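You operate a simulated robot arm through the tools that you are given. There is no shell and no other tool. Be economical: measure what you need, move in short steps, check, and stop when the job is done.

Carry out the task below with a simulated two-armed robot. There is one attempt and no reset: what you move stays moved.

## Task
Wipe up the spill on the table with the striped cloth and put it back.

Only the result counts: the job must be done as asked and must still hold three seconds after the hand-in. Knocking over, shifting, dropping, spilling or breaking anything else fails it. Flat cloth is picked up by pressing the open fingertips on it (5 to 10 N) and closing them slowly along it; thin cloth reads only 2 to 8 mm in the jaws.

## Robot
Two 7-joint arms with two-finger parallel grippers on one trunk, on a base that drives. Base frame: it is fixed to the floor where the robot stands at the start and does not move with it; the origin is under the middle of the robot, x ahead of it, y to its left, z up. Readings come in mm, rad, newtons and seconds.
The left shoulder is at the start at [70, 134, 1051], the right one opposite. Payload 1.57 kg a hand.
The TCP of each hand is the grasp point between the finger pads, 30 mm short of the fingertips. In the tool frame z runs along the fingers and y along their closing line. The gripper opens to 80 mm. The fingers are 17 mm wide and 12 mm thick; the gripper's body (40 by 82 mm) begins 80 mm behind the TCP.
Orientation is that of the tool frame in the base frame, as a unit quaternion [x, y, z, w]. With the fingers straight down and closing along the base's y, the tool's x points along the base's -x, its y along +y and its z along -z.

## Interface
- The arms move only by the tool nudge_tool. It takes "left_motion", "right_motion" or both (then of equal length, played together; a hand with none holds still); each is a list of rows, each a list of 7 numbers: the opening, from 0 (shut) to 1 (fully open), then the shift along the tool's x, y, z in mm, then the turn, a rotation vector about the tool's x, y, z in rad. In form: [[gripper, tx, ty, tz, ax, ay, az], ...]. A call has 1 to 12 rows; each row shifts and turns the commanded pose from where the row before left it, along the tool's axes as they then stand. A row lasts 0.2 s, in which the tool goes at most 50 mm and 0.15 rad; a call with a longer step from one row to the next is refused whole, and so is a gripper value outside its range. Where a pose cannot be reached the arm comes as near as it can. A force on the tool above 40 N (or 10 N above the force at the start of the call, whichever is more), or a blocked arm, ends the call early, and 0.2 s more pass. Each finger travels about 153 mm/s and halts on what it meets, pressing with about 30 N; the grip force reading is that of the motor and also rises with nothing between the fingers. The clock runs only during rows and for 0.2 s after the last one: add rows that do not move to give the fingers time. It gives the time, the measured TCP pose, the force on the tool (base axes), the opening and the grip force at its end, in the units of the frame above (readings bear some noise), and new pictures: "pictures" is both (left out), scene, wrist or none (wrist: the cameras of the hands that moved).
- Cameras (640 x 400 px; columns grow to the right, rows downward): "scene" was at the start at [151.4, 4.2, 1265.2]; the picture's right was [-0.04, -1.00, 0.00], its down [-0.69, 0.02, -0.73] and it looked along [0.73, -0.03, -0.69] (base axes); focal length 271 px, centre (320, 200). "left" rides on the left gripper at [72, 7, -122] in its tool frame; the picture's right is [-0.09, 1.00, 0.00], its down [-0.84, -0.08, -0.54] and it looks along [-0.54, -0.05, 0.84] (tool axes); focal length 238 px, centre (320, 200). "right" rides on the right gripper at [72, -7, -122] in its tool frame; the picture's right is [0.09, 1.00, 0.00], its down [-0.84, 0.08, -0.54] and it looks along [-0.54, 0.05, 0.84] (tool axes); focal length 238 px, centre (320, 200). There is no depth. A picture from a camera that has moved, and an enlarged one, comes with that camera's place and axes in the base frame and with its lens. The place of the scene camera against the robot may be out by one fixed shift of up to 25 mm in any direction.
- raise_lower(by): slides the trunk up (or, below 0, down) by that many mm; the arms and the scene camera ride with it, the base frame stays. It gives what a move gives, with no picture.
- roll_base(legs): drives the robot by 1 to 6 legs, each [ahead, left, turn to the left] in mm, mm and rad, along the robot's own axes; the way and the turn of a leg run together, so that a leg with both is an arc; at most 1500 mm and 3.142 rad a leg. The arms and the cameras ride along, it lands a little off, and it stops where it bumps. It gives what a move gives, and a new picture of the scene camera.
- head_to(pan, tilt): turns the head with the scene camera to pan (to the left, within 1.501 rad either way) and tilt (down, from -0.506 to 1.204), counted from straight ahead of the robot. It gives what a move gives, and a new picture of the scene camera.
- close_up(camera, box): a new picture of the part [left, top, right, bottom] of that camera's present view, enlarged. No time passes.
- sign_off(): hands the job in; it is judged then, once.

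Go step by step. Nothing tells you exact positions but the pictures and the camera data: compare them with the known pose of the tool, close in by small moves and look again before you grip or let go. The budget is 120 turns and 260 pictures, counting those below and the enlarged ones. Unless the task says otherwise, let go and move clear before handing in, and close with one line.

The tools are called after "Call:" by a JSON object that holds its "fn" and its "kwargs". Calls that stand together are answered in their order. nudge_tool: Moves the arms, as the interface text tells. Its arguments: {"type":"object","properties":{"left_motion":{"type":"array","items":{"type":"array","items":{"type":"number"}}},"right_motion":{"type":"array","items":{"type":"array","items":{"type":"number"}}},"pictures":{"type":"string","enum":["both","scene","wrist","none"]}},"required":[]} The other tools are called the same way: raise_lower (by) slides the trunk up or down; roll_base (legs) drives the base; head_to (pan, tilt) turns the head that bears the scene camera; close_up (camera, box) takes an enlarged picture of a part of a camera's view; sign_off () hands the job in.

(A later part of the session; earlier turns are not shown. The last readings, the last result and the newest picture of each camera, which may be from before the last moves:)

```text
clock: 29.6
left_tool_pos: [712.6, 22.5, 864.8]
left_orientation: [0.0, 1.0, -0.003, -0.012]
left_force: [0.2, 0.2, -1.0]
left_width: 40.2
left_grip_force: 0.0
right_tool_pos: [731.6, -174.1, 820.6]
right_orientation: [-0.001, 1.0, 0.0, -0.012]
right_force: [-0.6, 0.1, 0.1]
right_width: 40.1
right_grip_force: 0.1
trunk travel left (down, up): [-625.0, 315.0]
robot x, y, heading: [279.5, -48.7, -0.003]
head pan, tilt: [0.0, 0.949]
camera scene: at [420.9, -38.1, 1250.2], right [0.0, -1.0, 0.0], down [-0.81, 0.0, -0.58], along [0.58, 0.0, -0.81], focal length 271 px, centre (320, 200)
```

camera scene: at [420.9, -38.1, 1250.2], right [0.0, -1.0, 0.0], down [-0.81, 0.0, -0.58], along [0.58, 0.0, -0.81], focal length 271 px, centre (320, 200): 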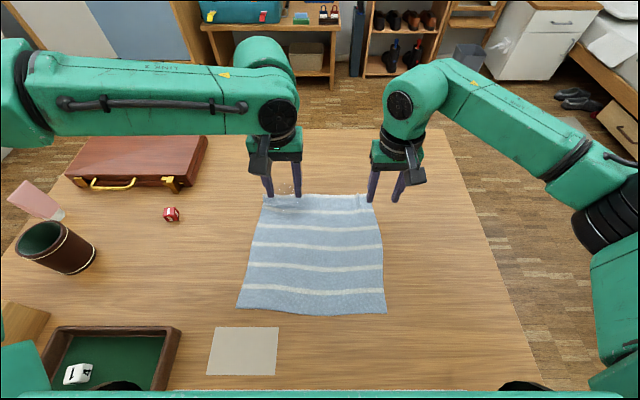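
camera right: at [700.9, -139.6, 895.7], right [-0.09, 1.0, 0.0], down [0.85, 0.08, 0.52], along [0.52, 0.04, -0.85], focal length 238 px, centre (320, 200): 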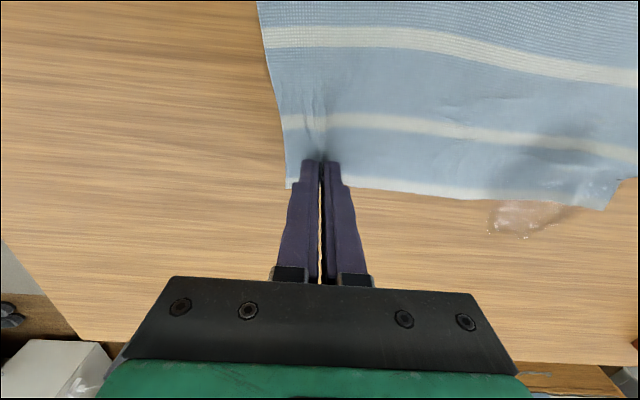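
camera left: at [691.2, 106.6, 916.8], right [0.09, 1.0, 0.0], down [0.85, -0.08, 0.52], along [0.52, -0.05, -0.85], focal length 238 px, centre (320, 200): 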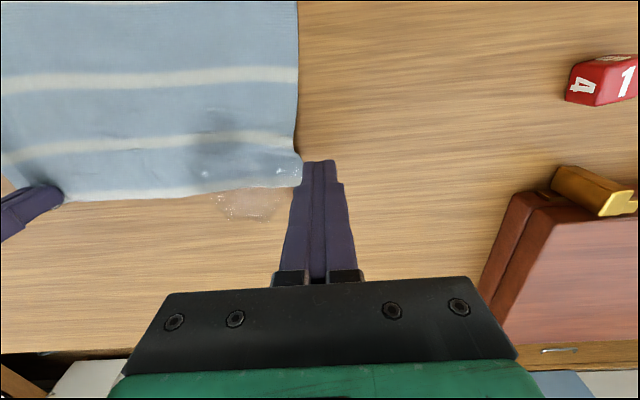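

Good. Now I bring both hands above the far corners of the cloth.

Call:
{"fn": "nudge_tool", "kwargs": {"left_motion": [[0.45, -24, 16, 0, 0, 0, 0], [0.45, -24, 16, 0, 0, 0, 0], [0.45, 0, 0, 30, 0, 0, 0], [0.45, 0, 0, 30, 0, 0, 0]], "right_motion": [[0.45, -12, 16, 0, 0, 0, 0], [0.45, -12, 16, 0, 0, 0, 0], [0.45, 0, 0, 7, 0, 0, 0], [0.45, 0, 0, 8, 0, 0, 0]], "pictures": "wrist"}}

```text
clock: 30.6
left_tool_pos: [744.7, 69.5, 807.7]
left_orientation: [0.0, 1.0, -0.002, -0.012]
left_force: [-0.6, 0.0, -1.0]
left_width: 35.8
left_grip_force: 0.0
left hand out of reach, approached as far as the arm can: row 2, 3, 4
right_tool_pos: [753.7, -141.7, 804.5]
right_orientation: [-0.001, 1.0, 0.0, -0.012]
right_force: [0.3, -0.4, 0.2]
right_width: 35.8
right_grip_force: 0.0
trunk travel left (down, up): [-625.0, 315.0]
robot x, y, heading: [281.4, -44.8, -0.002]
head pan, tilt: [0.0, 0.949]
camera right: at [686.1, -150.3, 928.2], right [-0.09, 1.0, 0.0], down [0.85, 0.08, 0.52], along [0.52, 0.05, -0.85], focal length 238 px, centre (320, 200)
camera left: at [676.5, 75.6, 931.8], right [0.09, 1.0, -0.01], down [0.85, -0.07, 0.52], along [0.52, -0.05, -0.85], focal length 238 px, centre (320, 200)
```

right: 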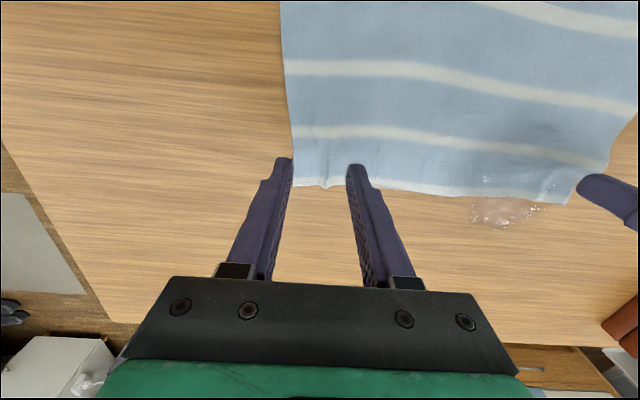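
left: 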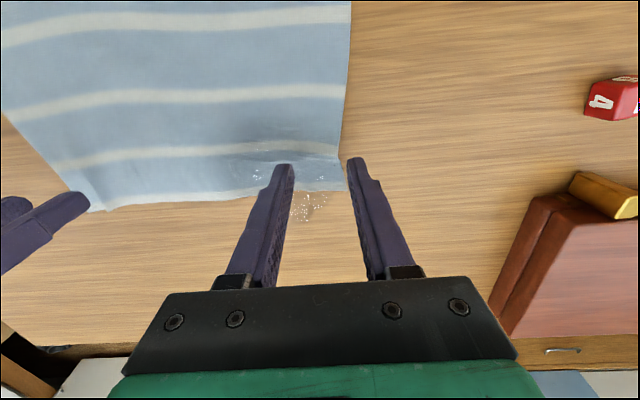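

The left arm still stops short. The table is ~50 mm higher than nominal, so I raise the trunk 60 mm and bring the hands down again to see if the reach improves.

Call:
{"fn": "raise_lower", "kwargs": {"by": 60}}

Call:
{"fn": "nudge_tool", "kwargs": {"left_motion": [[0.45, 0, 0, 20, 0, 0, 0], [0.45, 0, 0, 20, 0, 0, 0], [0.45, -5, 0, 20, 0, 0, 0], [0.45, -10, 0, 0, 0, 0, 0], [0.45, -10, 0, 0, 0, 0, 0]], "right_motion": [[0.45, 0, 0, 20, 0, 0, 0], [0.45, 0, 0, 20, 0, 0, 0], [0.45, 0, 0, 15, 0, 0, 0], [0.45, 0, 0, 0, 0, 0, 0], [0.45, 0, 0, 0, 0, 0, 0]], "pictures": "scene"}}

```text
clock: 31.6
left_tool_pos: [744.1, 68.5, 869.7]
left_orientation: [0.001, 1.0, -0.003, -0.012]
left_force: [-0.3, -0.6, -0.4]
left_width: 36.0
left_grip_force: 0.0
right_tool_pos: [754.7, -142.6, 864.1]
right_orientation: [0.0, 1.0, 0.001, -0.012]
right_force: [0.6, 0.2, 0.3]
right_width: 36.0
right_grip_force: 0.1
trunk travel left (down, up): [-685.0, 255.0]
robot x, y, heading: [278.0, -45.8, -0.003]
head pan, tilt: [0.0, 0.949]
```

```text
clock: 32.8
left_tool_pos: [743.4, 93.5, 826.6]
left_orientation: [0.001, 1.0, -0.003, -0.011]
left_force: [0.4, 0.8, -0.2]
left_width: 35.9
left_grip_force: 0.1
left hand out of reach, approached as far as the arm can: row 1, 2, 3, 4, 5
right_tool_pos: [753.0, -142.1, 809.5]
right_orientation: [-0.001, 1.0, 0.0, -0.012]
right_force: [0.4, 0.8, 0.1]
right_width: 35.9
right_grip_force: 0.1
trunk travel left (down, up): [-685.0, 255.0]
robot x, y, heading: [279.2, -43.3, 0.009]
head pan, tilt: [0.0, 0.949]
camera scene: at [420.5, -38.9, 1310.3], right [0.0, -1.0, 0.0], down [-0.81, 0.0, -0.58], along [0.58, 0.0, -0.81], focal length 271 px, centre (320, 200)
```

scene: 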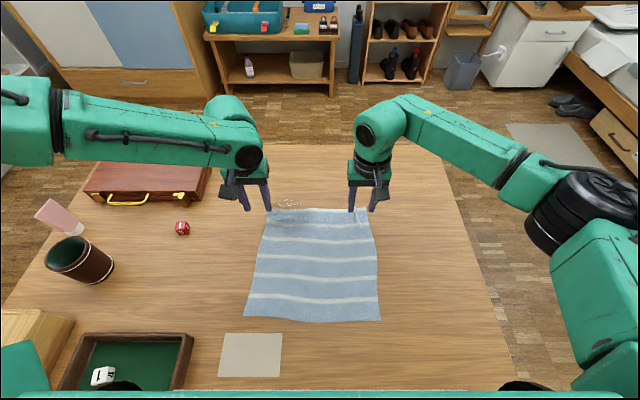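

Raising made it worse, so the left arm is distance-limited; the right arm reaches better. I'll park the left arm and shift the base left so the right hand can do the work over the spill.

Call:
{"fn": "nudge_tool", "kwargs": {"left_motion": [[0.5, 0, 0, -40, 0, 0, 0], [0.5, 0, 0, -40, 0, 0, 0], [0.5, 0, 0, -40, 0, 0, 0], [0.5, 30, 30, 0, 0, 0, 0], [0.5, 30, 30, 0, 0, 0, 0], [0.5, 30, 30, 0, 0, 0, 0]], "right_motion": [[0.5, 0, 0, -20, 0, 0, 0], [0.5, 0, 0, -20, 0, 0, 0], [0.5, 0, 0, 0, 0, 0, 0], [0.5, 0, 0, 0, 0, 0, 0], [0.5, 0, 0, 0, 0, 0, 0], [0.5, 0, 0, 0, 0, 0, 0]], "pictures": "scene"}}

Call:
{"fn": "raise_lower", "kwargs": {"by": -60}}

Call:
{"fn": "roll_base", "kwargs": {"legs": [[0, 145, 0]]}}

```text
clock: 34.1
left_tool_pos: [654.3, 186.6, 950.3]
left_orientation: [0.001, 1.0, -0.003, -0.013]
left_force: [-0.7, 0.1, -0.3]
left_width: 40.2
left_grip_force: 0.0
right_tool_pos: [751.1, -141.6, 850.2]
right_orientation: [0.0, 1.0, -0.001, -0.012]
right_force: [-0.5, 0.0, 0.0]
right_width: 40.2
right_grip_force: 0.1
trunk travel left (down, up): [-685.0, 255.0]
robot x, y, heading: [280.0, -47.7, 0.001]
head pan, tilt: [0.0, 0.949]
camera scene: at [418.6, -37.6, 1310.5], right [0.0, -1.0, 0.0], down [-0.81, 0.0, -0.58], along [0.58, 0.0, -0.81], focal length 271 px, centre (320, 200)
```

scene: 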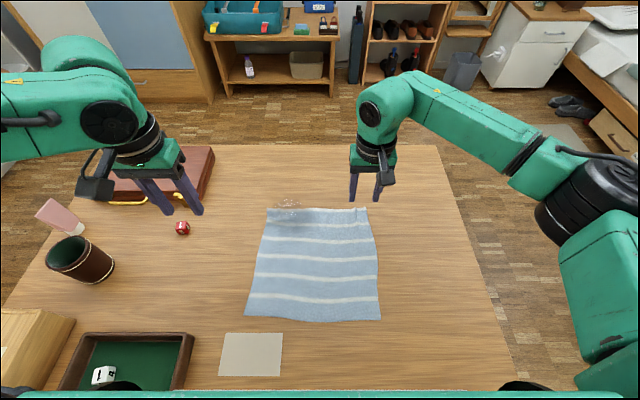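

```text
clock: 35.1
left_tool_pos: [656.8, 185.4, 890.3]
left_orientation: [0.0, 1.0, -0.002, -0.01]
left_force: [-0.1, -0.7, -0.4]
left_width: 40.2
left_grip_force: 0.1
right_tool_pos: [754.0, -142.4, 789.6]
right_orientation: [-0.001, 1.0, 0.0, -0.011]
right_force: [0.6, -0.1, 0.1]
right_width: 40.2
right_grip_force: 0.0
trunk travel left (down, up): [-625.0, 315.0]
robot x, y, heading: [281.0, -44.9, -0.003]
head pan, tilt: [0.0, 0.949]
```

```text
clock: 36.5
left_tool_pos: [656.5, 330.3, 889.7]
left_orientation: [0.0, 1.0, -0.003, -0.013]
left_force: [0.9, 0.5, -0.1]
left_width: 40.3
left_grip_force: 0.1
right_tool_pos: [753.8, 1.8, 789.9]
right_orientation: [0.001, 1.0, 0.001, -0.012]
right_force: [0.2, -0.1, -0.2]
right_width: 39.9
right_grip_force: 0.1
trunk travel left (down, up): [-625.0, 315.0]
robot x, y, heading: [273.6, 100.0, -0.005]
head pan, tilt: [0.0, 0.949]
camera scene: at [420.2, 105.4, 1250.3], right [0.0, -1.0, 0.0], down [-0.81, 0.0, -0.58], along [0.58, 0.0, -0.81], focal length 271 px, centre (320, 200)
```

scene: 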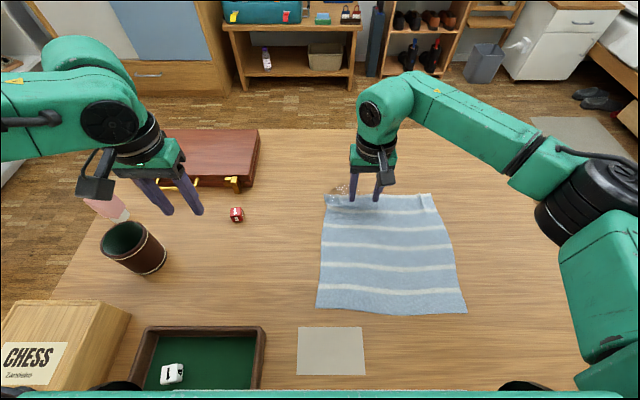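

The right hand is now over the far edge; I check its camera before gripping mid-edge.

Call:
{"fn": "nudge_tool", "kwargs": {"right_motion": [[0.5, -7, -11, 0, 0, 0, 0], [0.5, -7, -11, 0, 0, 0, 0]], "pictures": "wrist"}}

```text
clock: 37.1
left_tool_pos: [656.5, 329.7, 890.5]
left_orientation: [0.001, 1.0, -0.003, -0.012]
left_force: [-0.9, 1.0, -1.1]
left_width: 40.0
left_grip_force: 0.1
right_tool_pos: [767.4, -19.0, 788.9]
right_orientation: [0.001, 1.0, 0.0, -0.012]
right_force: [0.0, -0.7, 0.8]
right_width: 39.9
right_grip_force: 0.0
trunk travel left (down, up): [-625.0, 315.0]
robot x, y, heading: [278.5, 98.9, 0.004]
head pan, tilt: [0.0, 0.949]
camera right: at [698.1, -28.0, 912.9], right [-0.09, 1.0, 0.0], down [0.85, 0.08, 0.52], along [0.52, 0.05, -0.85], focal length 238 px, centre (320, 200)
```

right: 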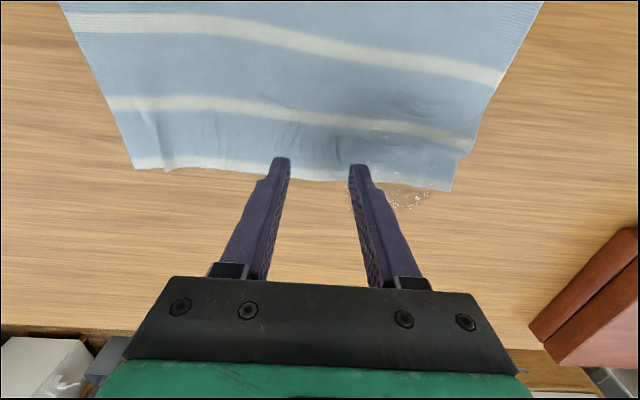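

Far edge at x≈785, y −166..89. I shift to its middle, descend to contact and then close slowly.

Call:
{"fn": "nudge_tool", "kwargs": {"right_motion": [[0.45, 0, -10, 5, 0, 0, 0], [0.45, 0, -10, 5, 0, 0, 0], [0.45, 0, 0, 3, 0, 0, 0], [0.45, 0, 0, 1.5, 0, 0, 0], [0.45, 0, 0, 0, 0, 0, 0]], "pictures": "none"}}

```text
clock: 38.3
left_tool_pos: [655.3, 330.2, 890.1]
left_orientation: [0.001, 1.0, -0.002, -0.013]
left_force: [-0.1, 0.2, 0.3]
left_width: 39.9
left_grip_force: 0.0
right_tool_pos: [766.8, -39.8, 774.4]
right_orientation: [0.0, 1.0, -0.001, -0.012]
right_force: [0.1, 0.0, 0.3]
right_width: 36.1
right_grip_force: 0.2
trunk travel left (down, up): [-625.0, 315.0]
robot x, y, heading: [276.4, 97.0, 0.003]
head pan, tilt: [0.0, 0.949]
```

Call:
{"fn": "nudge_tool", "kwargs": {"right_motion": [[0.45, 0, 0, 1.5, 0, 0, 0], [0.45, 0, 0, 1.2, 0, 0, 0], [0.45, 0, 0, 0, 0, 0, 0]], "pictures": "none"}}

```text
clock: 39.1
left_tool_pos: [655.4, 331.1, 890.0]
left_orientation: [0.001, 1.0, -0.003, -0.012]
left_force: [-0.2, -0.2, 0.2]
left_width: 40.0
left_grip_force: 0.0
right_tool_pos: [767.1, -39.5, 772.5]
right_orientation: [0.0, 1.0, 0.0, -0.012]
right_force: [0.3, -0.7, -0.2]
right_width: 36.0
right_grip_force: 0.1
trunk travel left (down, up): [-625.0, 315.0]
robot x, y, heading: [280.9, 98.0, 0.001]
head pan, tilt: [0.0, 0.949]
```

Call:
{"fn": "nudge_tool", "kwargs": {"right_motion": [[0.45, 0, 0, 0.8, 0, 0, 0], [0.45, 0, 0, 0.7, 0, 0, 0], [0.45, 0, 0, 0, 0, 0, 0]], "pictures": "none"}}

```text
clock: 39.9
left_tool_pos: [654.9, 329.9, 889.6]
left_orientation: [0.001, 1.0, -0.002, -0.011]
left_force: [-0.1, 0.0, -0.2]
left_width: 39.9
left_grip_force: 0.0
right_tool_pos: [767.5, -39.9, 771.8]
right_orientation: [0.001, 1.0, 0.0, -0.011]
right_force: [2.5, -1.2, 8.6]
right_width: 36.1
right_grip_force: 0.0
trunk travel left (down, up): [-625.0, 315.0]
robot x, y, heading: [276.8, 98.6, -0.004]
head pan, tilt: [0.0, 0.949]
```

Call:
{"fn": "nudge_tool", "kwargs": {"right_motion": [[0.42, 0, 0, 0, 0, 0, 0], [0.38, 0, 0, 0, 0, 0, 0], [0.34, 0, 0, 0, 0, 0, 0], [0.3, 0, 0, 0, 0, 0, 0], [0.26, 0, 0, 0, 0, 0, 0], [0.22, 0, 0, 0, 0, 0, 0], [0.18, 0, 0, 0, 0, 0, 0], [0.14, 0, 0, 0, 0, 0, 0], [0.1, 0, 0, 0, 0, 0, 0], [0.05, 0, 0, 0, 0, 0, 0], [0, 0, 0, 0, 0, 0, 0], [0, 0, 0, -1, 0, 0, 0]], "pictures": "wrist"}}

```text
clock: 42.5
left_tool_pos: [654.2, 331.3, 890.9]
left_orientation: [0.0, 1.0, -0.003, -0.011]
left_force: [0.0, 0.1, 0.7]
left_width: 39.7
left_grip_force: 0.1
right_tool_pos: [766.6, -39.1, 771.0]
right_orientation: [0.0, 1.0, 0.0, -0.012]
right_force: [-0.7, 0.4, 6.5]
right_width: 2.3
right_grip_force: 23.9
trunk travel left (down, up): [-625.0, 315.0]
robot x, y, heading: [280.7, 96.0, -0.0]
head pan, tilt: [0.0, 0.949]
camera right: at [698.0, -48.0, 895.5], right [-0.09, 1.0, 0.0], down [0.85, 0.08, 0.52], along [0.52, 0.05, -0.85], focal length 238 px, centre (320, 200)
```

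right: 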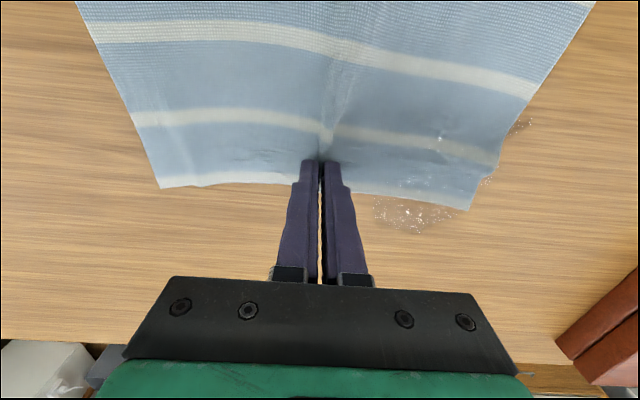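

Held firmly. I drag forward 55 mm and 30 mm left to cover the whole spill.

Call:
{"fn": "nudge_tool", "kwargs": {"right_motion": [[0, 0, 0, -1, 0, 0, 0], [0, -8, 5, 0, 0, 0, 0], [0, -8, 5, 0, 0, 0, 0], [0, -8, 5, 0, 0, 0, 0], [0, -8, 5, 0, 0, 0, 0], [0, -8, 5, 0, 0, 0, 0], [0, -8, 5, 0, 0, 0, 0], [0, -8, 0, 0, 0, 0, 0]], "pictures": "both"}}

```text
clock: 44.3
left_tool_pos: [656.6, 329.4, 890.0]
left_orientation: [0.0, 1.0, -0.003, -0.011]
left_force: [0.6, -0.3, -0.6]
left_width: 40.1
left_grip_force: 0.1
right_tool_pos: [822.6, -9.9, 771.5]
right_orientation: [0.0, 1.0, 0.0, -0.013]
right_force: [-0.3, -1.2, -0.5]
right_width: 2.4
right_grip_force: 23.1
trunk travel left (down, up): [-625.0, 315.0]
robot x, y, heading: [279.0, 97.5, -0.001]
head pan, tilt: [0.0, 0.949]
camera scene: at [420.0, 105.9, 1250.3], right [0.0, -1.0, 0.0], down [-0.81, 0.0, -0.58], along [0.58, 0.0, -0.81], focal length 271 px, centre (320, 200)
camera right: at [754.0, -18.1, 895.6], right [-0.09, 1.0, 0.0], down [0.85, 0.08, 0.52], along [0.52, 0.05, -0.85], focal length 238 px, centre (320, 200)
```

scene: 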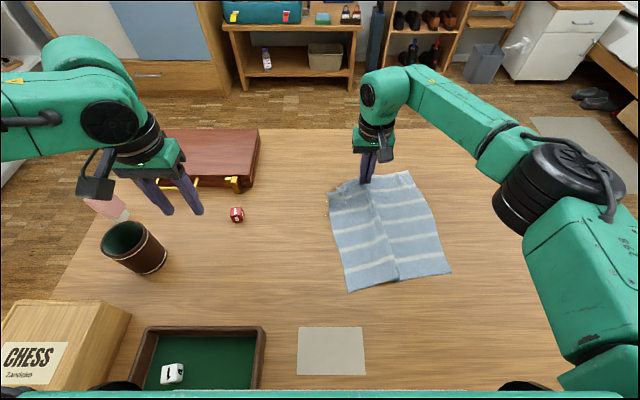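
right: 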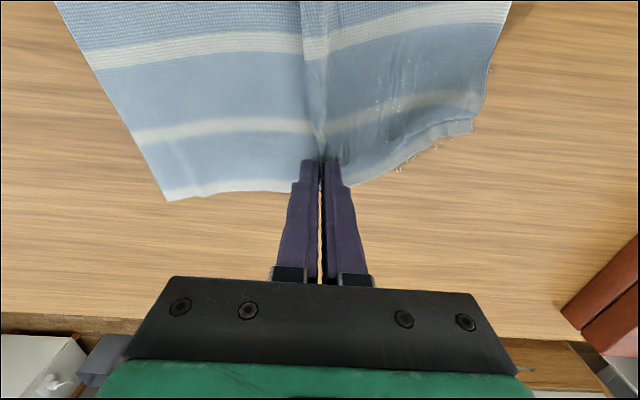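

The left corner lags. I pull further forward and left so the cloth sweeps over the remaining rim.

Call:
{"fn": "nudge_tool", "kwargs": {"right_motion": [[0, -4, 8, 0, 0, 0, 0], [0, -4, 8, 0, 0, 0, 0], [0, -4, 8, 0, 0, 0, 0], [0, -4, 8, 0, 0, 0, 0], [0, -4, 8, 0, 0, 0, 0], [0, -4, 8, 0, 0, 0, 0], [0, 0, 8, 0, 0, 0, 0], [0, 0, 8, 0, 0, 0, 0]], "pictures": "both"}}

```text
clock: 46.1
left_tool_pos: [656.0, 330.1, 890.1]
left_orientation: [0.001, 1.0, -0.003, -0.011]
left_force: [0.2, 0.6, 0.2]
left_width: 39.9
left_grip_force: 0.0
right_tool_pos: [846.5, 53.7, 771.3]
right_orientation: [0.0, 1.0, 0.001, -0.011]
right_force: [0.9, 0.8, 0.9]
right_width: 2.4
right_grip_force: 24.1
trunk travel left (down, up): [-625.0, 315.0]
robot x, y, heading: [276.3, 97.2, 0.001]
head pan, tilt: [0.0, 0.949]
camera scene: at [420.1, 106.3, 1250.3], right [0.0, -1.0, 0.0], down [-0.81, 0.0, -0.58], along [0.58, 0.0, -0.81], focal length 271 px, centre (320, 200)
camera right: at [778.5, 46.6, 895.8], right [-0.09, 1.0, 0.0], down [0.85, 0.08, 0.52], along [0.52, 0.05, -0.85], focal length 238 px, centre (320, 200)
```

scene: 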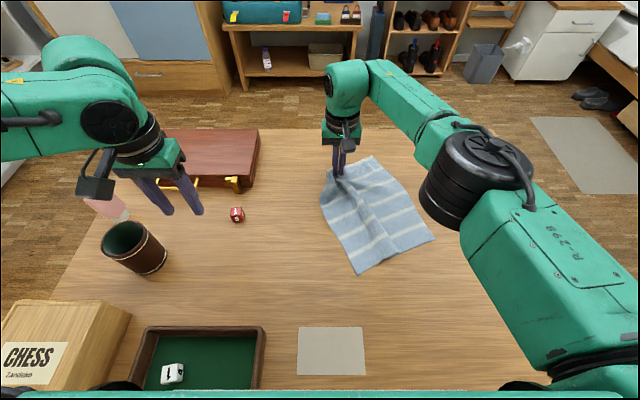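
right: 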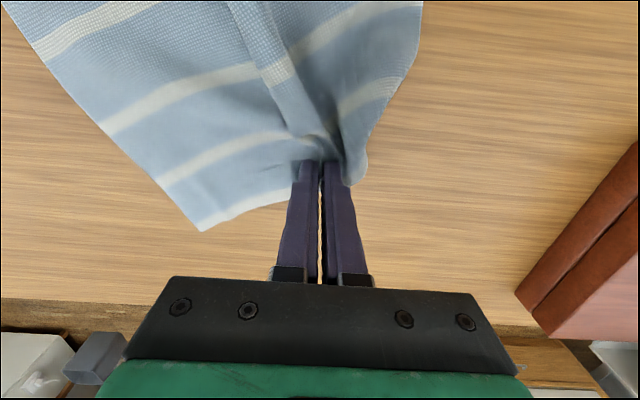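

The rim is swept. I lift the edge to see whether anything remains beneath.

Call:
{"fn": "nudge_tool", "kwargs": {"right_motion": [[0, 0, 0, -30, 0, 0, 0], [0, 0, 0, -30, 0, 0, 0], [0, 0, 0, -40, 0, 0, 0], [0, 0, 0, -40, 0, 0, 0], [0, 0, 0, -40, 0, 0, 0], [0, 0, -30, 0, 0, 0, 0], [0, 0, -30, 0, 0, 0, 0], [0, 0, 0, 0, 0, 0, 0]], "pictures": "scene"}}

Call:
{"fn": "close_up", "kwargs": {"camera": "scene", "box": [260, 120, 460, 300]}}

Call:
{"fn": "close_up", "kwargs": {"camera": "left", "box": [0, 0, 640, 400]}}

```text
clock: 47.9
left_tool_pos: [656.3, 331.1, 889.1]
left_orientation: [0.001, 1.0, -0.003, -0.013]
left_force: [0.1, 0.3, 0.0]
left_width: 40.1
left_grip_force: 0.1
right_tool_pos: [847.5, -6.9, 954.5]
right_orientation: [-0.001, 1.0, 0.0, -0.012]
right_force: [-0.3, -0.2, -0.6]
right_width: 2.4
right_grip_force: 23.9
right hand out of reach, approached as far as the arm can: row 5
trunk travel left (down, up): [-625.0, 315.0]
robot x, y, heading: [276.3, 98.6, 0.002]
head pan, tilt: [0.0, 0.949]
camera scene: at [420.1, 106.6, 1250.3], right [0.0, -1.0, 0.0], down [-0.81, 0.0, -0.58], along [0.58, 0.0, -0.81], focal length 271 px, centre (320, 200)
```

scene: 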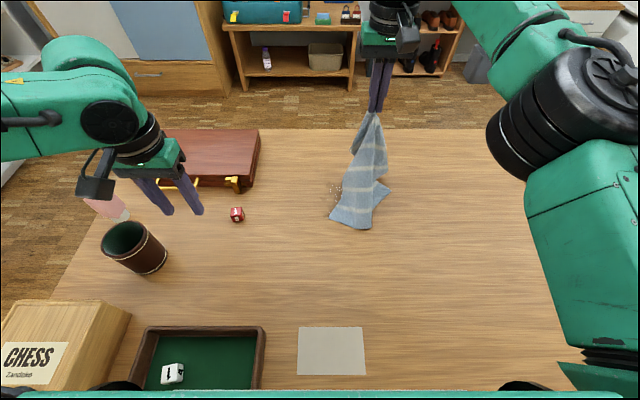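

```text
2.22 times, centred on (360, 210) of scene
camera zoom: at [420.1, 106.6, 1250.3], right [0.0, -1.0, 0.0], down [-0.81, 0.0, -0.58], along [0.58, 0.0, -0.81], focal length 601 px, centre (231, 178)
```

zoom: 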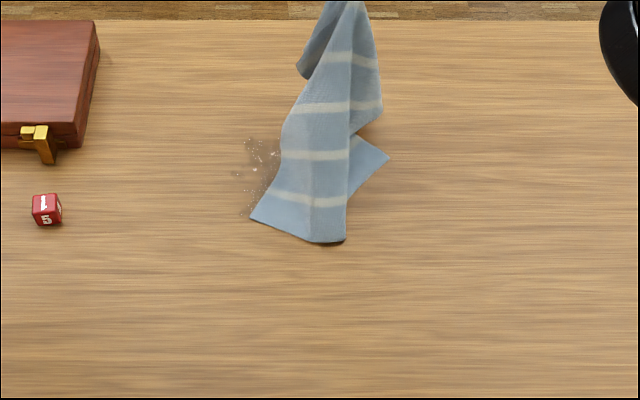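

```text
1.00 times, centred on (320, 200) of left
camera zoom: at [587.5, 337.6, 1013.0], right [0.09, 1.0, -0.01], down [0.85, -0.07, 0.52], along [0.52, -0.06, -0.85], focal length 238 px, centre (320, 200)
```

zoom: 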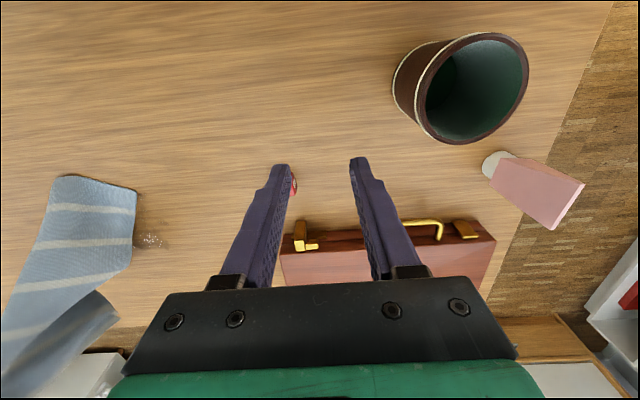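

The spill has faded but a residue remains. I hold the bundle directly over it and lower to rub with pressure.

Call:
{"fn": "nudge_tool", "kwargs": {"right_motion": [[0, 35, 25, 0, 0, 0, 0], [0, 36, 25, 0, 0, 0, 0], [0, 0, 0, 33, 0, 0, 0], [0, 0, 0, 33, 0, 0, 0], [0, 0, 0, 33, 0, 0, 0], [0, 0, 0, 33, 0, 0, 0], [0, 0, 0, 25, 0, 0, 0], [0, 0, 0, 0, 0, 0, 0]], "pictures": "scene"}}

```text
clock: 49.7
left_tool_pos: [656.2, 330.9, 889.3]
left_orientation: [0.0, 1.0, -0.003, -0.011]
left_force: [-0.1, 0.6, -0.6]
left_width: 40.1
left_grip_force: 0.2
right_tool_pos: [772.9, 42.8, 799.8]
right_orientation: [-0.001, 1.0, 0.001, -0.012]
right_force: [0.4, 0.2, 0.1]
right_width: 2.1
right_grip_force: 23.1
trunk travel left (down, up): [-625.0, 315.0]
robot x, y, heading: [281.1, 97.9, 0.002]
head pan, tilt: [0.0, 0.949]
camera scene: at [420.1, 105.8, 1250.3], right [0.0, -1.0, 0.0], down [-0.81, 0.0, -0.58], along [0.58, 0.0, -0.81], focal length 271 px, centre (320, 200)
```

scene: 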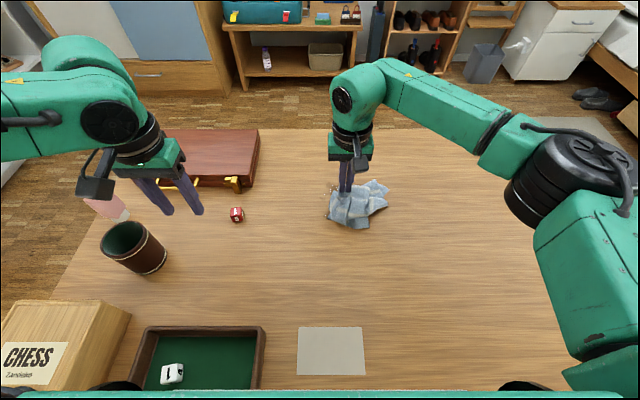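

Call:
{"fn": "nudge_tool", "kwargs": {"right_motion": [[0, 0, 15, 10, 0, 0, 0], [0, 0, 10, 10, 0, 0, 0], [0, 0, 0, 4, 0, 0, 0], [0, 0, 0, 0, 0, 0, 0]], "pictures": "none"}}

```text
clock: 50.7
left_tool_pos: [654.9, 330.1, 891.0]
left_orientation: [0.001, 1.0, -0.003, -0.012]
left_force: [-0.1, -0.1, -0.1]
left_width: 40.1
left_grip_force: 0.1
right_tool_pos: [771.5, 68.5, 776.1]
right_orientation: [0.0, 1.0, 0.001, -0.01]
right_force: [0.4, -1.7, 11.2]
right_width: 2.2
right_grip_force: 23.7
trunk travel left (down, up): [-625.0, 315.0]
robot x, y, heading: [277.7, 94.3, -0.001]
head pan, tilt: [0.0, 0.949]
```

Pressing with 11 N through the bundle. I rub over the whole spill area.

Call:
{"fn": "nudge_tool", "kwargs": {"right_motion": [[0, -15, 10, 0, 0, 0, 0], [0, -15, 5, 0, 0, 0, 0], [0, 0, -20, 0, 0, 0, 0], [0, 20, 0, 0, 0, 0, 0], [0, 20, 10, 0, 0, 0, 0], [0, 15, 10, 0, 0, 0, 0], [0, 0, -20, 0, 0, 0, 0], [0, -20, -10, 0, 0, 0, 0], [0, -20, 0, 0, 0, 0, 0], [0, -10, -20, 0, 0, 0, 0], [0, 20, -10, 0, 0, 0, 0], [0, 20, 0, 0, 0, 0, 0]], "pictures": "scene"}}

```text
clock: 53.3
left_tool_pos: [655.0, 330.3, 891.1]
left_orientation: [0.001, 1.0, -0.002, -0.012]
left_force: [0.4, -0.5, 0.7]
left_width: 40.0
left_grip_force: 0.1
right_tool_pos: [756.6, 24.3, 775.8]
right_orientation: [0.001, 1.0, 0.001, -0.011]
right_force: [4.5, -0.2, 17.6]
right_width: 2.3
right_grip_force: 23.6
trunk travel left (down, up): [-625.0, 315.0]
robot x, y, heading: [280.2, 100.8, 0.0]
head pan, tilt: [0.0, 0.949]
camera scene: at [418.5, 106.1, 1250.5], right [0.0, -1.0, 0.0], down [-0.81, 0.0, -0.58], along [0.58, 0.0, -0.81], focal length 271 px, centre (320, 200)
```

scene: 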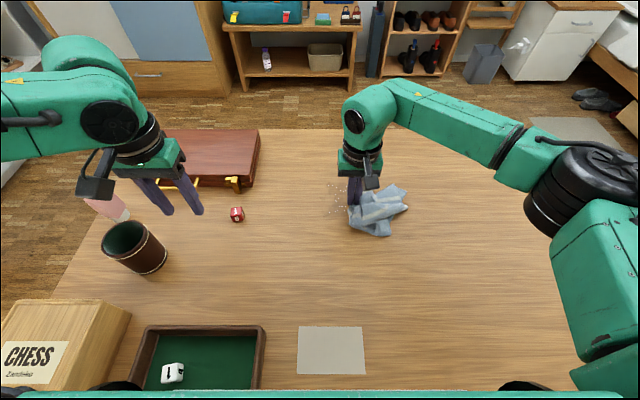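

Call:
{"fn": "close_up", "kwargs": {"camera": "scene", "box": [300, 165, 420, 240]}}

Call:
{"fn": "close_up", "kwargs": {"camera": "right", "box": [160, 0, 640, 300]}}

```text
5.33 times, centred on (360, 202) of scene
camera zoom: at [418.5, 106.1, 1250.5], right [0.0, -1.0, 0.0], down [-0.81, 0.0, -0.58], along [0.58, 0.0, -0.81], focal length 1443 px, centre (107, 187)
```

zoom: 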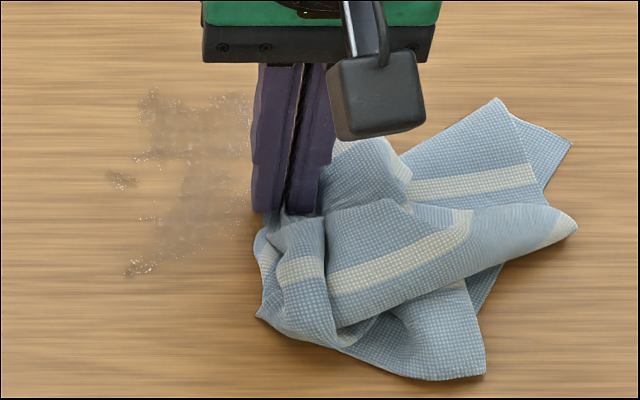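

```text
1.33 times, centred on (400, 150) of right
camera zoom: at [687.4, 15.8, 899.0], right [-0.09, 1.0, 0.0], down [0.85, 0.08, 0.52], along [0.52, 0.05, -0.85], focal length 318 px, centre (213, 267)
```

zoom: 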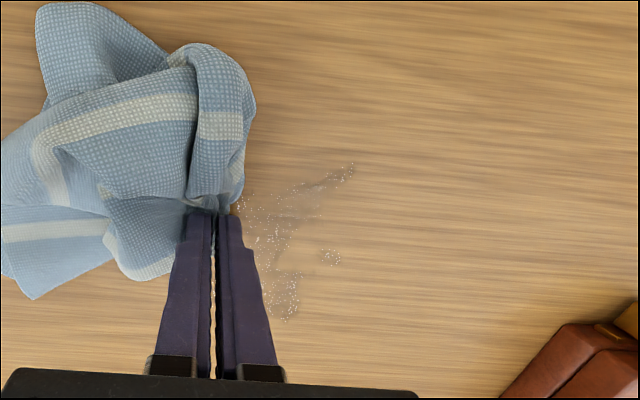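

The residue lies about x 720–805, y 35–92, and the bundle trails to the right of the fingers. I sweep further left so the bundle passes over it.

Call:
{"fn": "nudge_tool", "kwargs": {"right_motion": [[0, -20, 15, 0, 0, 0, 0], [0, -15, 20, 0, 0, 0, 0], [0, 0, 25, 0, 0, 0, 0], [0, 0, 25, 0, 0, 0, 0], [0, 0, 25, 0, 0, 0, 0], [0, 0, 15, 0, 0, 0, 0], [0, 25, 0, 0, 0, 0, 0], [0, 25, 0, 0, 0, 0, 0], [0, 15, 0, 0, 0, 0, 0], [0, 0, -30, 0, 0, 0, 0], [0, 0, -30, 0, 0, 0, 0], [0, 0, -30, 0, 0, 0, 0]], "pictures": "none"}}

Call:
{"fn": "close_up", "kwargs": {"camera": "scene", "box": [280, 150, 440, 250]}}

Call:
{"fn": "close_up", "kwargs": {"camera": "right", "box": [0, 0, 640, 400]}}

```text
clock: 55.9
left_tool_pos: [655.5, 330.1, 890.2]
left_orientation: [0.001, 1.0, -0.003, -0.012]
left_force: [-0.4, -0.1, 0.5]
left_width: 39.8
left_grip_force: 0.0
right_tool_pos: [725.4, 57.7, 775.9]
right_orientation: [0.0, 1.0, 0.001, -0.011]
right_force: [-0.5, 1.8, 3.7]
right_width: 2.1
right_grip_force: 23.8
trunk travel left (down, up): [-625.0, 315.0]
robot x, y, heading: [280.5, 94.1, 0.001]
head pan, tilt: [0.0, 0.949]
```

```text
4.00 times, centred on (360, 200) of scene
camera zoom: at [419.4, 104.9, 1250.4], right [0.0, -1.0, 0.0], down [-0.81, 0.0, -0.58], along [0.58, 0.0, -0.81], focal length 1082 px, centre (160, 200)
```

zoom: 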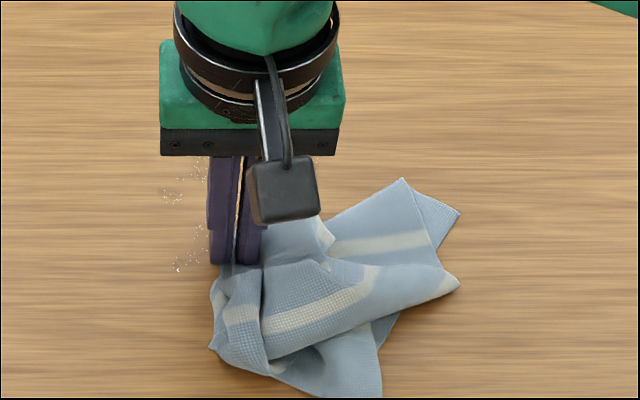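

```text
1.00 times, centred on (320, 200) of right
camera zoom: at [656.9, 49.3, 900.2], right [-0.09, 1.0, 0.0], down [0.85, 0.08, 0.52], along [0.52, 0.05, -0.85], focal length 238 px, centre (320, 200)
```

zoom: 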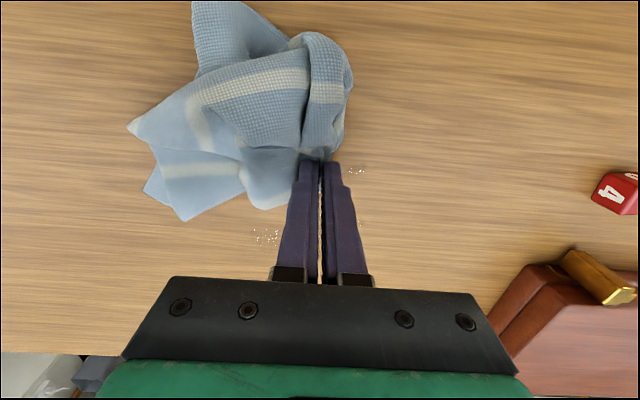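

Only a few specks remain near (726,81), (771,95) and (795,17). One more sweep around them.

Call:
{"fn": "nudge_tool", "kwargs": {"right_motion": [[0, 0, 30, 0, 0, 0, 0], [0, -20, 25, 0, 0, 0, 0], [0, -25, 10, 0, 0, 0, 0], [0, -30, 0, 0, 0, 0, 0], [0, -25, -20, 0, 0, 0, 0], [0, 0, -30, 0, 0, 0, 0], [0, 0, -30, 0, 0, 0, 0], [0, 0, -30, 0, 0, 0, 0], [0, 0, -25, 0, 0, 0, 0], [0, 30, 0, 0, 0, 0, 0], [0, 0, 30, 0, 0, 0, 0], [0, -30, 10, 0, 0, 0, 0]], "pictures": "none"}}

Call:
{"fn": "close_up", "kwargs": {"camera": "scene", "box": [280, 150, 440, 250]}}

Call:
{"fn": "close_up", "kwargs": {"camera": "right", "box": [0, 0, 640, 400]}}

```text
clock: 58.5
left_tool_pos: [653.4, 332.4, 890.9]
left_orientation: [0.001, 1.0, -0.004, -0.01]
left_force: [-0.1, 0.4, -0.7]
left_width: 40.1
left_grip_force: 0.0
right_tool_pos: [823.3, 28.6, 775.8]
right_orientation: [0.001, 1.0, -0.001, -0.011]
right_force: [-3.6, 0.3, 14.6]
right_width: 2.5
right_grip_force: 23.5
trunk travel left (down, up): [-625.0, 315.0]
robot x, y, heading: [279.7, 102.7, -0.003]
head pan, tilt: [0.0, 0.949]
```

```text
4.00 times, centred on (360, 200) of scene
camera zoom: at [417.0, 107.0, 1250.6], right [0.0, -1.0, 0.0], down [-0.81, 0.0, -0.58], along [0.58, 0.0, -0.81], focal length 1082 px, centre (160, 200)
```

zoom: 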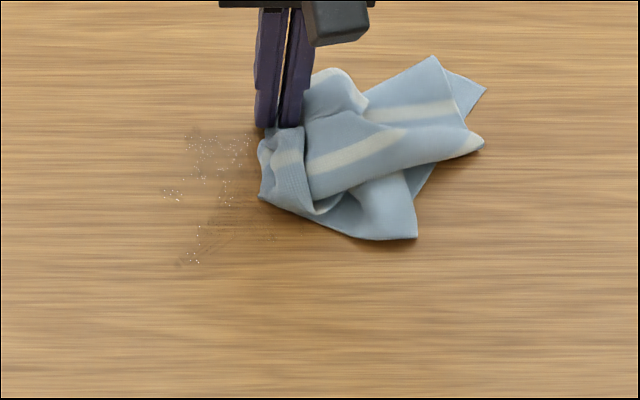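

```text
1.00 times, centred on (320, 200) of right
camera zoom: at [754.7, 20.5, 899.0], right [-0.09, 1.0, 0.0], down [0.85, 0.08, 0.52], along [0.52, 0.05, -0.85], focal length 238 px, centre (320, 200)
```

zoom: 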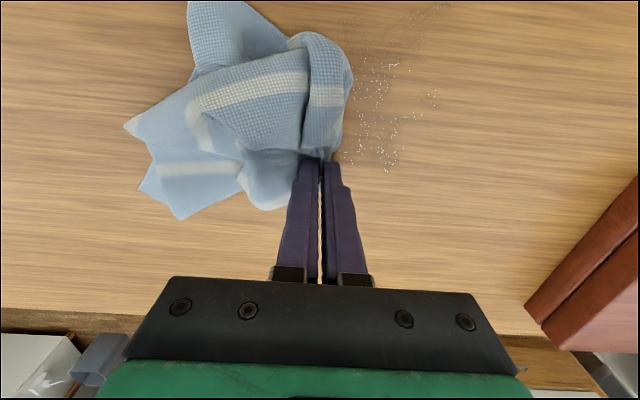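

Fainter again. I raster the pressed fingertips themselves over the remaining region (x 733–823, y 45–93).

Call:
{"fn": "nudge_tool", "kwargs": {"right_motion": [[0, 0, 18, 0, 0, 0, 0], [0, 45, 0, 0, 0, 0, 0], [0, 45, 0, 0, 0, 0, 0], [0, 0, 15, 0, 0, 0, 0], [0, -45, 0, 0, 0, 0, 0], [0, -45, 0, 0, 0, 0, 0], [0, 0, 15, 0, 0, 0, 0], [0, 45, 0, 0, 0, 0, 0], [0, 45, 0, 0, 0, 0, 0], [0, 0, 15, 0, 0, 0, 0], [0, -45, 0, 0, 0, 0, 0], [0, -45, 0, 0, 0, 0, 0]], "pictures": "none"}}

Call:
{"fn": "close_up", "kwargs": {"camera": "scene", "box": [280, 150, 440, 250]}}

Call:
{"fn": "close_up", "kwargs": {"camera": "right", "box": [0, 0, 640, 400]}}

```text
clock: 61.1
left_tool_pos: [654.6, 330.9, 889.1]
left_orientation: [0.0, 1.0, -0.003, -0.01]
left_force: [-0.4, 0.1, 0.5]
left_width: 40.0
left_grip_force: 0.1
right_tool_pos: [823.4, 94.4, 774.6]
right_orientation: [-0.002, 1.0, -0.001, -0.012]
right_force: [-2.1, 0.2, 7.2]
right_width: 2.3
right_grip_force: 24.1
trunk travel left (down, up): [-625.0, 315.0]
robot x, y, heading: [278.1, 96.6, -0.001]
head pan, tilt: [0.0, 0.949]
```

```text
4.00 times, centred on (360, 200) of scene
camera zoom: at [418.3, 107.4, 1250.6], right [0.0, -1.0, 0.0], down [-0.81, 0.0, -0.58], along [0.58, 0.0, -0.81], focal length 1082 px, centre (160, 200)
```

zoom: 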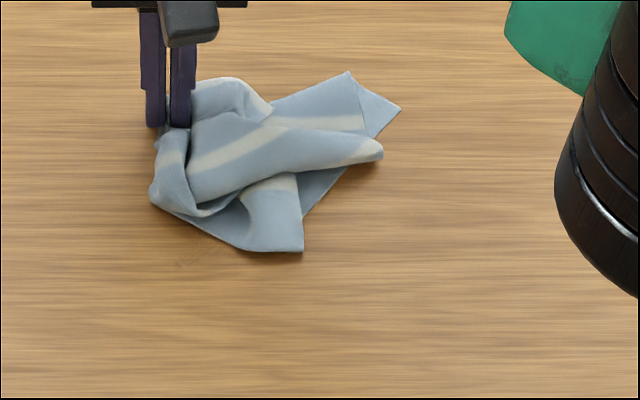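

```text
1.00 times, centred on (320, 200) of right
camera zoom: at [755.6, 86.3, 898.2], right [-0.1, 1.0, 0.0], down [0.85, 0.08, 0.52], along [0.52, 0.05, -0.85], focal length 238 px, centre (320, 200)
```

zoom: 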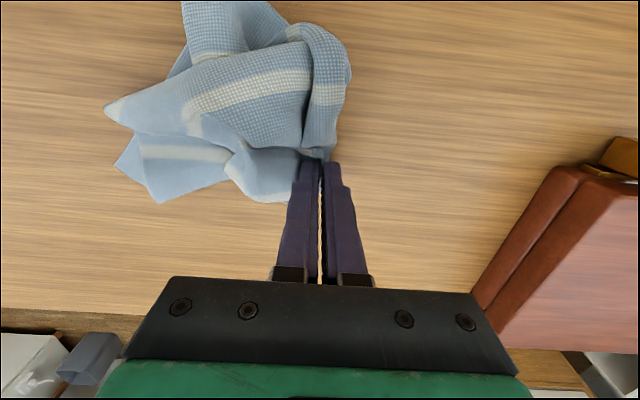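

Looks almost clean. One reverse raster, then I move off to view the spot.

Call:
{"fn": "nudge_tool", "kwargs": {"right_motion": [[0, 49, 0, 0.3, 0, 0, 0], [0, 49, 0, 0, 0, 0, 0], [0, 0, -16, 0, 0, 0, 0], [0, -48, 0, 0, 0, 0, 0], [0, -48, 0, 0, 0, 0, 0], [0, 0, -16, 0, 0, 0, 0], [0, 49, 0, 0, 0, 0, 0], [0, 49, 0, 0, 0, 0, 0], [0, 0, -20, 0, 0, 0, 0], [0, -48, 0, 0, 0, 0, 0], [0, -48, 0, 0, 0, 0, 0], [0, 0, -30, 0, 0, 0, 0]], "pictures": "none"}}

Call:
{"fn": "nudge_tool", "kwargs": {"right_motion": [[0, 45, 0, 0, 0, 0, 0], [0, 45, 0, 0, 0, 0, 0], [0, 0, -30, -10, 0, 0, 0], [0, 0, -30, -10, 0, 0, 0], [0, 0, -30, -10, 0, 0, 0]], "pictures": "none"}}

Call:
{"fn": "close_up", "kwargs": {"camera": "scene", "box": [280, 150, 440, 250]}}

Call:
{"fn": "close_up", "kwargs": {"camera": "right", "box": [320, 50, 640, 250]}}

```text
clock: 63.7
left_tool_pos: [654.6, 329.9, 890.6]
left_orientation: [0.001, 1.0, -0.001, -0.011]
left_force: [0.0, 0.1, 0.3]
left_width: 40.0
left_grip_force: 0.1
right_tool_pos: [821.0, 9.4, 775.0]
right_orientation: [-0.001, 1.0, 0.002, -0.01]
right_force: [0.0, 1.5, 6.7]
right_width: 2.0
right_grip_force: 23.4
trunk travel left (down, up): [-625.0, 315.0]
robot x, y, heading: [279.3, 100.5, 0.0]
head pan, tilt: [0.0, 0.949]
```

```text
clock: 64.9
left_tool_pos: [655.7, 329.6, 891.0]
left_orientation: [0.001, 1.0, -0.003, -0.01]
left_force: [0.8, -0.1, 0.1]
left_width: 40.1
left_grip_force: 0.0
right_tool_pos: [733.6, -79.9, 805.8]
right_orientation: [0.0, 1.0, 0.001, -0.013]
right_force: [-0.9, -0.2, -0.4]
right_width: 2.1
right_grip_force: 24.2
trunk travel left (down, up): [-625.0, 315.0]
robot x, y, heading: [281.6, 103.1, 0.002]
head pan, tilt: [0.0, 0.949]
```

```text
4.00 times, centred on (360, 200) of scene
camera zoom: at [419.9, 105.0, 1250.3], right [0.0, -1.0, 0.0], down [-0.81, 0.0, -0.58], along [0.58, 0.0, -0.81], focal length 1082 px, centre (160, 200)
```

zoom: 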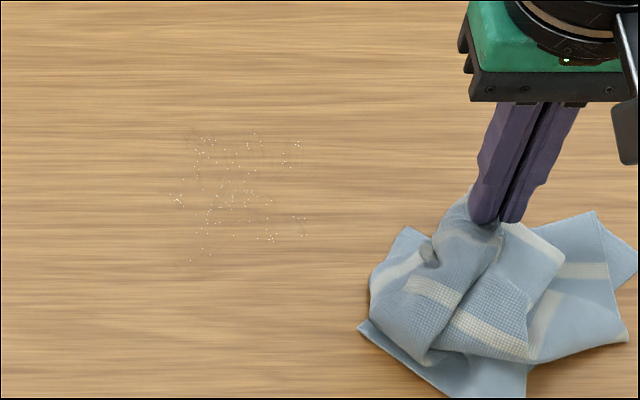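

```text
2.00 times, centred on (480, 150) of right
camera zoom: at [665.3, -88.5, 928.8], right [-0.09, 1.0, 0.0], down [0.85, 0.08, 0.52], along [0.52, 0.05, -0.85], focal length 477 px, centre (0, 300)
```

zoom: 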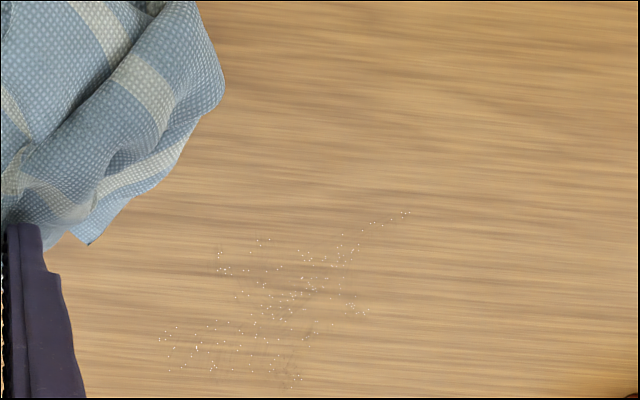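

Only specks are left. I repeat two full zigzag passes with pressure.

Call:
{"fn": "nudge_tool", "kwargs": {"right_motion": [[0, 0, 38, 0, 0, 0, 0], [0, 0, 38, 0, 0, 0, 0], [0, 0, 0, 15, 0, 0, 0], [0, 0, 0, 10, 0, 0, 0], [0, 0, 0, 5.5, 0, 0, 0], [0, 0, 0, 0, 0, 0, 0]], "pictures": "none"}}

Call:
{"fn": "nudge_tool", "kwargs": {"right_motion": [[0, -45, 8, 0, 0, 0, 0], [0, -45, 8, 0, 0, 0, 0], [0, 45, 8, 0, 0, 0, 0], [0, 45, 8, 0, 0, 0, 0], [0, -45, 8, 0, 0, 0, 0], [0, -45, 8, 0, 0, 0, 0], [0, 45, 8, 0, 0, 0, 0], [0, 45, 8, 0, 0, 0, 0], [0, -45, 8, 0, 0, 0, 0], [0, -45, 8, 0, 0, 0, 0], [0, 45, 8, 0, 0, 0, 0], [0, 45, 8, 0, 0, 0, 0]], "pictures": "none"}}

Call:
{"fn": "nudge_tool", "kwargs": {"right_motion": [[0, -45, -8, 0, 0, 0, 0], [0, -45, -8, 0, 0, 0, 0], [0, 45, -8, 0, 0, 0, 0], [0, 45, -8, 0, 0, 0, 0], [0, -45, -8, 0, 0, 0, 0], [0, -45, -8, 0, 0, 0, 0], [0, 45, -8, 0, 0, 0, 0], [0, 45, -8, 0, 0, 0, 0], [0, -45, -8, 0, 0, 0, 0], [0, -45, -8, 0, 0, 0, 0], [0, 45, -8, 0, 0, 0, 0], [0, 45, -8, 0, 0, 0, 0]], "pictures": "none"}}

Call:
{"fn": "close_up", "kwargs": {"camera": "scene", "box": [280, 150, 440, 250]}}

```text
clock: 66.3
left_tool_pos: [656.4, 330.7, 889.0]
left_orientation: [0.001, 1.0, -0.003, -0.012]
left_force: [-0.2, 0.7, 0.0]
left_width: 39.9
left_grip_force: 0.0
right_tool_pos: [734.9, -3.5, 774.4]
right_orientation: [0.0, 1.0, 0.0, -0.013]
right_force: [-0.2, -0.7, 0.3]
right_width: 2.1
right_grip_force: 23.8
trunk travel left (down, up): [-625.0, 315.0]
robot x, y, heading: [281.1, 98.6, 0.001]
head pan, tilt: [0.0, 0.949]
```

```text
clock: 68.9
left_tool_pos: [655.4, 330.3, 889.0]
left_orientation: [0.0, 1.0, -0.003, -0.012]
left_force: [-0.7, 0.6, 0.3]
left_width: 40.3
left_grip_force: 0.1
right_tool_pos: [733.7, 93.5, 772.7]
right_orientation: [0.0, 1.0, 0.001, -0.012]
right_force: [1.0, -1.2, 1.4]
right_width: 2.5
right_grip_force: 24.7
trunk travel left (down, up): [-625.0, 315.0]
robot x, y, heading: [274.4, 101.0, -0.004]
head pan, tilt: [0.0, 0.949]
```

```text
clock: 71.5
left_tool_pos: [655.9, 330.1, 891.0]
left_orientation: [0.001, 1.0, -0.003, -0.012]
left_force: [0.3, -0.5, 0.0]
left_width: 39.9
left_grip_force: 0.1
right_tool_pos: [731.1, -7.5, 775.3]
right_orientation: [0.0, 1.0, 0.001, -0.012]
right_force: [0.3, -0.8, -0.4]
right_width: 2.3
right_grip_force: 24.0
trunk travel left (down, up): [-625.0, 315.0]
robot x, y, heading: [277.0, 99.6, 0.003]
head pan, tilt: [0.0, 0.949]
```

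```text
4.00 times, centred on (360, 200) of scene
camera zoom: at [419.3, 105.3, 1250.4], right [0.0, -1.0, 0.0], down [-0.81, 0.0, -0.58], along [0.58, 0.0, -0.81], focal length 1082 px, centre (160, 200)
```

zoom: 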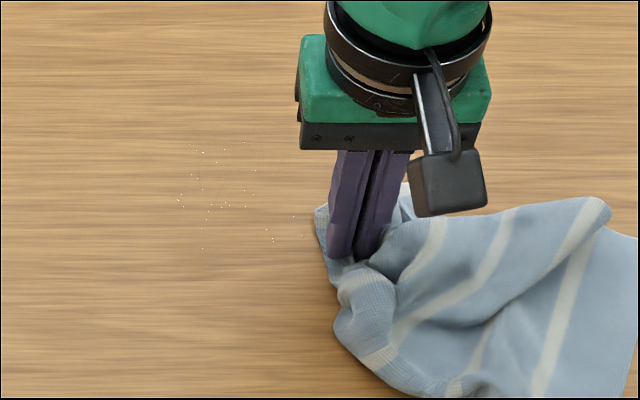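

Nearly gone. Two more zigzags with firmer pressure (2 mm lower).

Call:
{"fn": "nudge_tool", "kwargs": {"right_motion": [[0, -45, 8, 1, 0, 0, 0], [0, -45, 8, 1, 0, 0, 0], [0, 45, 8, 0, 0, 0, 0], [0, 45, 8, 0, 0, 0, 0], [0, -45, 8, 0, 0, 0, 0], [0, -45, 8, 0, 0, 0, 0], [0, 45, 8, 0, 0, 0, 0], [0, 45, 8, 0, 0, 0, 0], [0, -45, 8, 0, 0, 0, 0], [0, -45, 8, 0, 0, 0, 0], [0, 45, 8, 0, 0, 0, 0], [0, 45, 8, 0, 0, 0, 0]], "pictures": "none"}}

Call:
{"fn": "nudge_tool", "kwargs": {"right_motion": [[0, -45, -8, 0, 0, 0, 0], [0, -45, -8, 0, 0, 0, 0], [0, 45, -8, 0, 0, 0, 0], [0, 45, -8, 0, 0, 0, 0], [0, -45, -8, 0, 0, 0, 0], [0, -45, -8, 0, 0, 0, 0], [0, 45, -8, 0, 0, 0, 0], [0, 45, -8, 0, 0, 0, 0], [0, -45, -8, 0, 0, 0, 0], [0, -45, -8, 0, 0, 0, 0], [0, 45, -8, 0, 0, 0, 0], [0, 45, -8, 0, 0, 0, 0]], "pictures": "none"}}

Call:
{"fn": "close_up", "kwargs": {"camera": "scene", "box": [280, 150, 440, 250]}}

```text
clock: 74.1
left_tool_pos: [656.0, 331.7, 890.5]
left_orientation: [0.001, 1.0, -0.002, -0.012]
left_force: [0.1, 0.8, -0.5]
left_width: 40.1
left_grip_force: 0.1
right_tool_pos: [730.0, 91.6, 771.6]
right_orientation: [0.0, 1.0, 0.0, -0.012]
right_force: [1.7, -2.4, 8.6]
right_width: 1.9
right_grip_force: 23.6
trunk travel left (down, up): [-625.0, 315.0]
robot x, y, heading: [279.6, 95.0, 0.004]
head pan, tilt: [0.0, 0.949]
```

```text
clock: 76.7
left_tool_pos: [654.1, 330.6, 890.5]
left_orientation: [0.001, 1.0, -0.002, -0.01]
left_force: [-0.6, 0.4, 0.0]
left_width: 40.1
left_grip_force: 0.1
right_tool_pos: [730.4, -7.0, 772.2]
right_orientation: [0.001, 1.0, -0.001, -0.012]
right_force: [3.4, -1.0, 13.1]
right_width: 2.1
right_grip_force: 24.4
trunk travel left (down, up): [-625.0, 315.0]
robot x, y, heading: [280.4, 96.6, 0.001]
head pan, tilt: [0.0, 0.949]
```

```text
4.00 times, centred on (360, 200) of scene
camera zoom: at [418.2, 105.5, 1250.3], right [0.0, -1.0, 0.0], down [-0.81, 0.0, -0.58], along [0.58, 0.0, -0.81], focal length 1082 px, centre (160, 200)
```

zoom: 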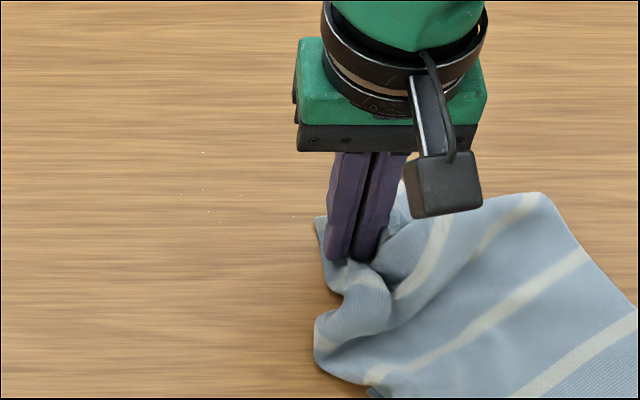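

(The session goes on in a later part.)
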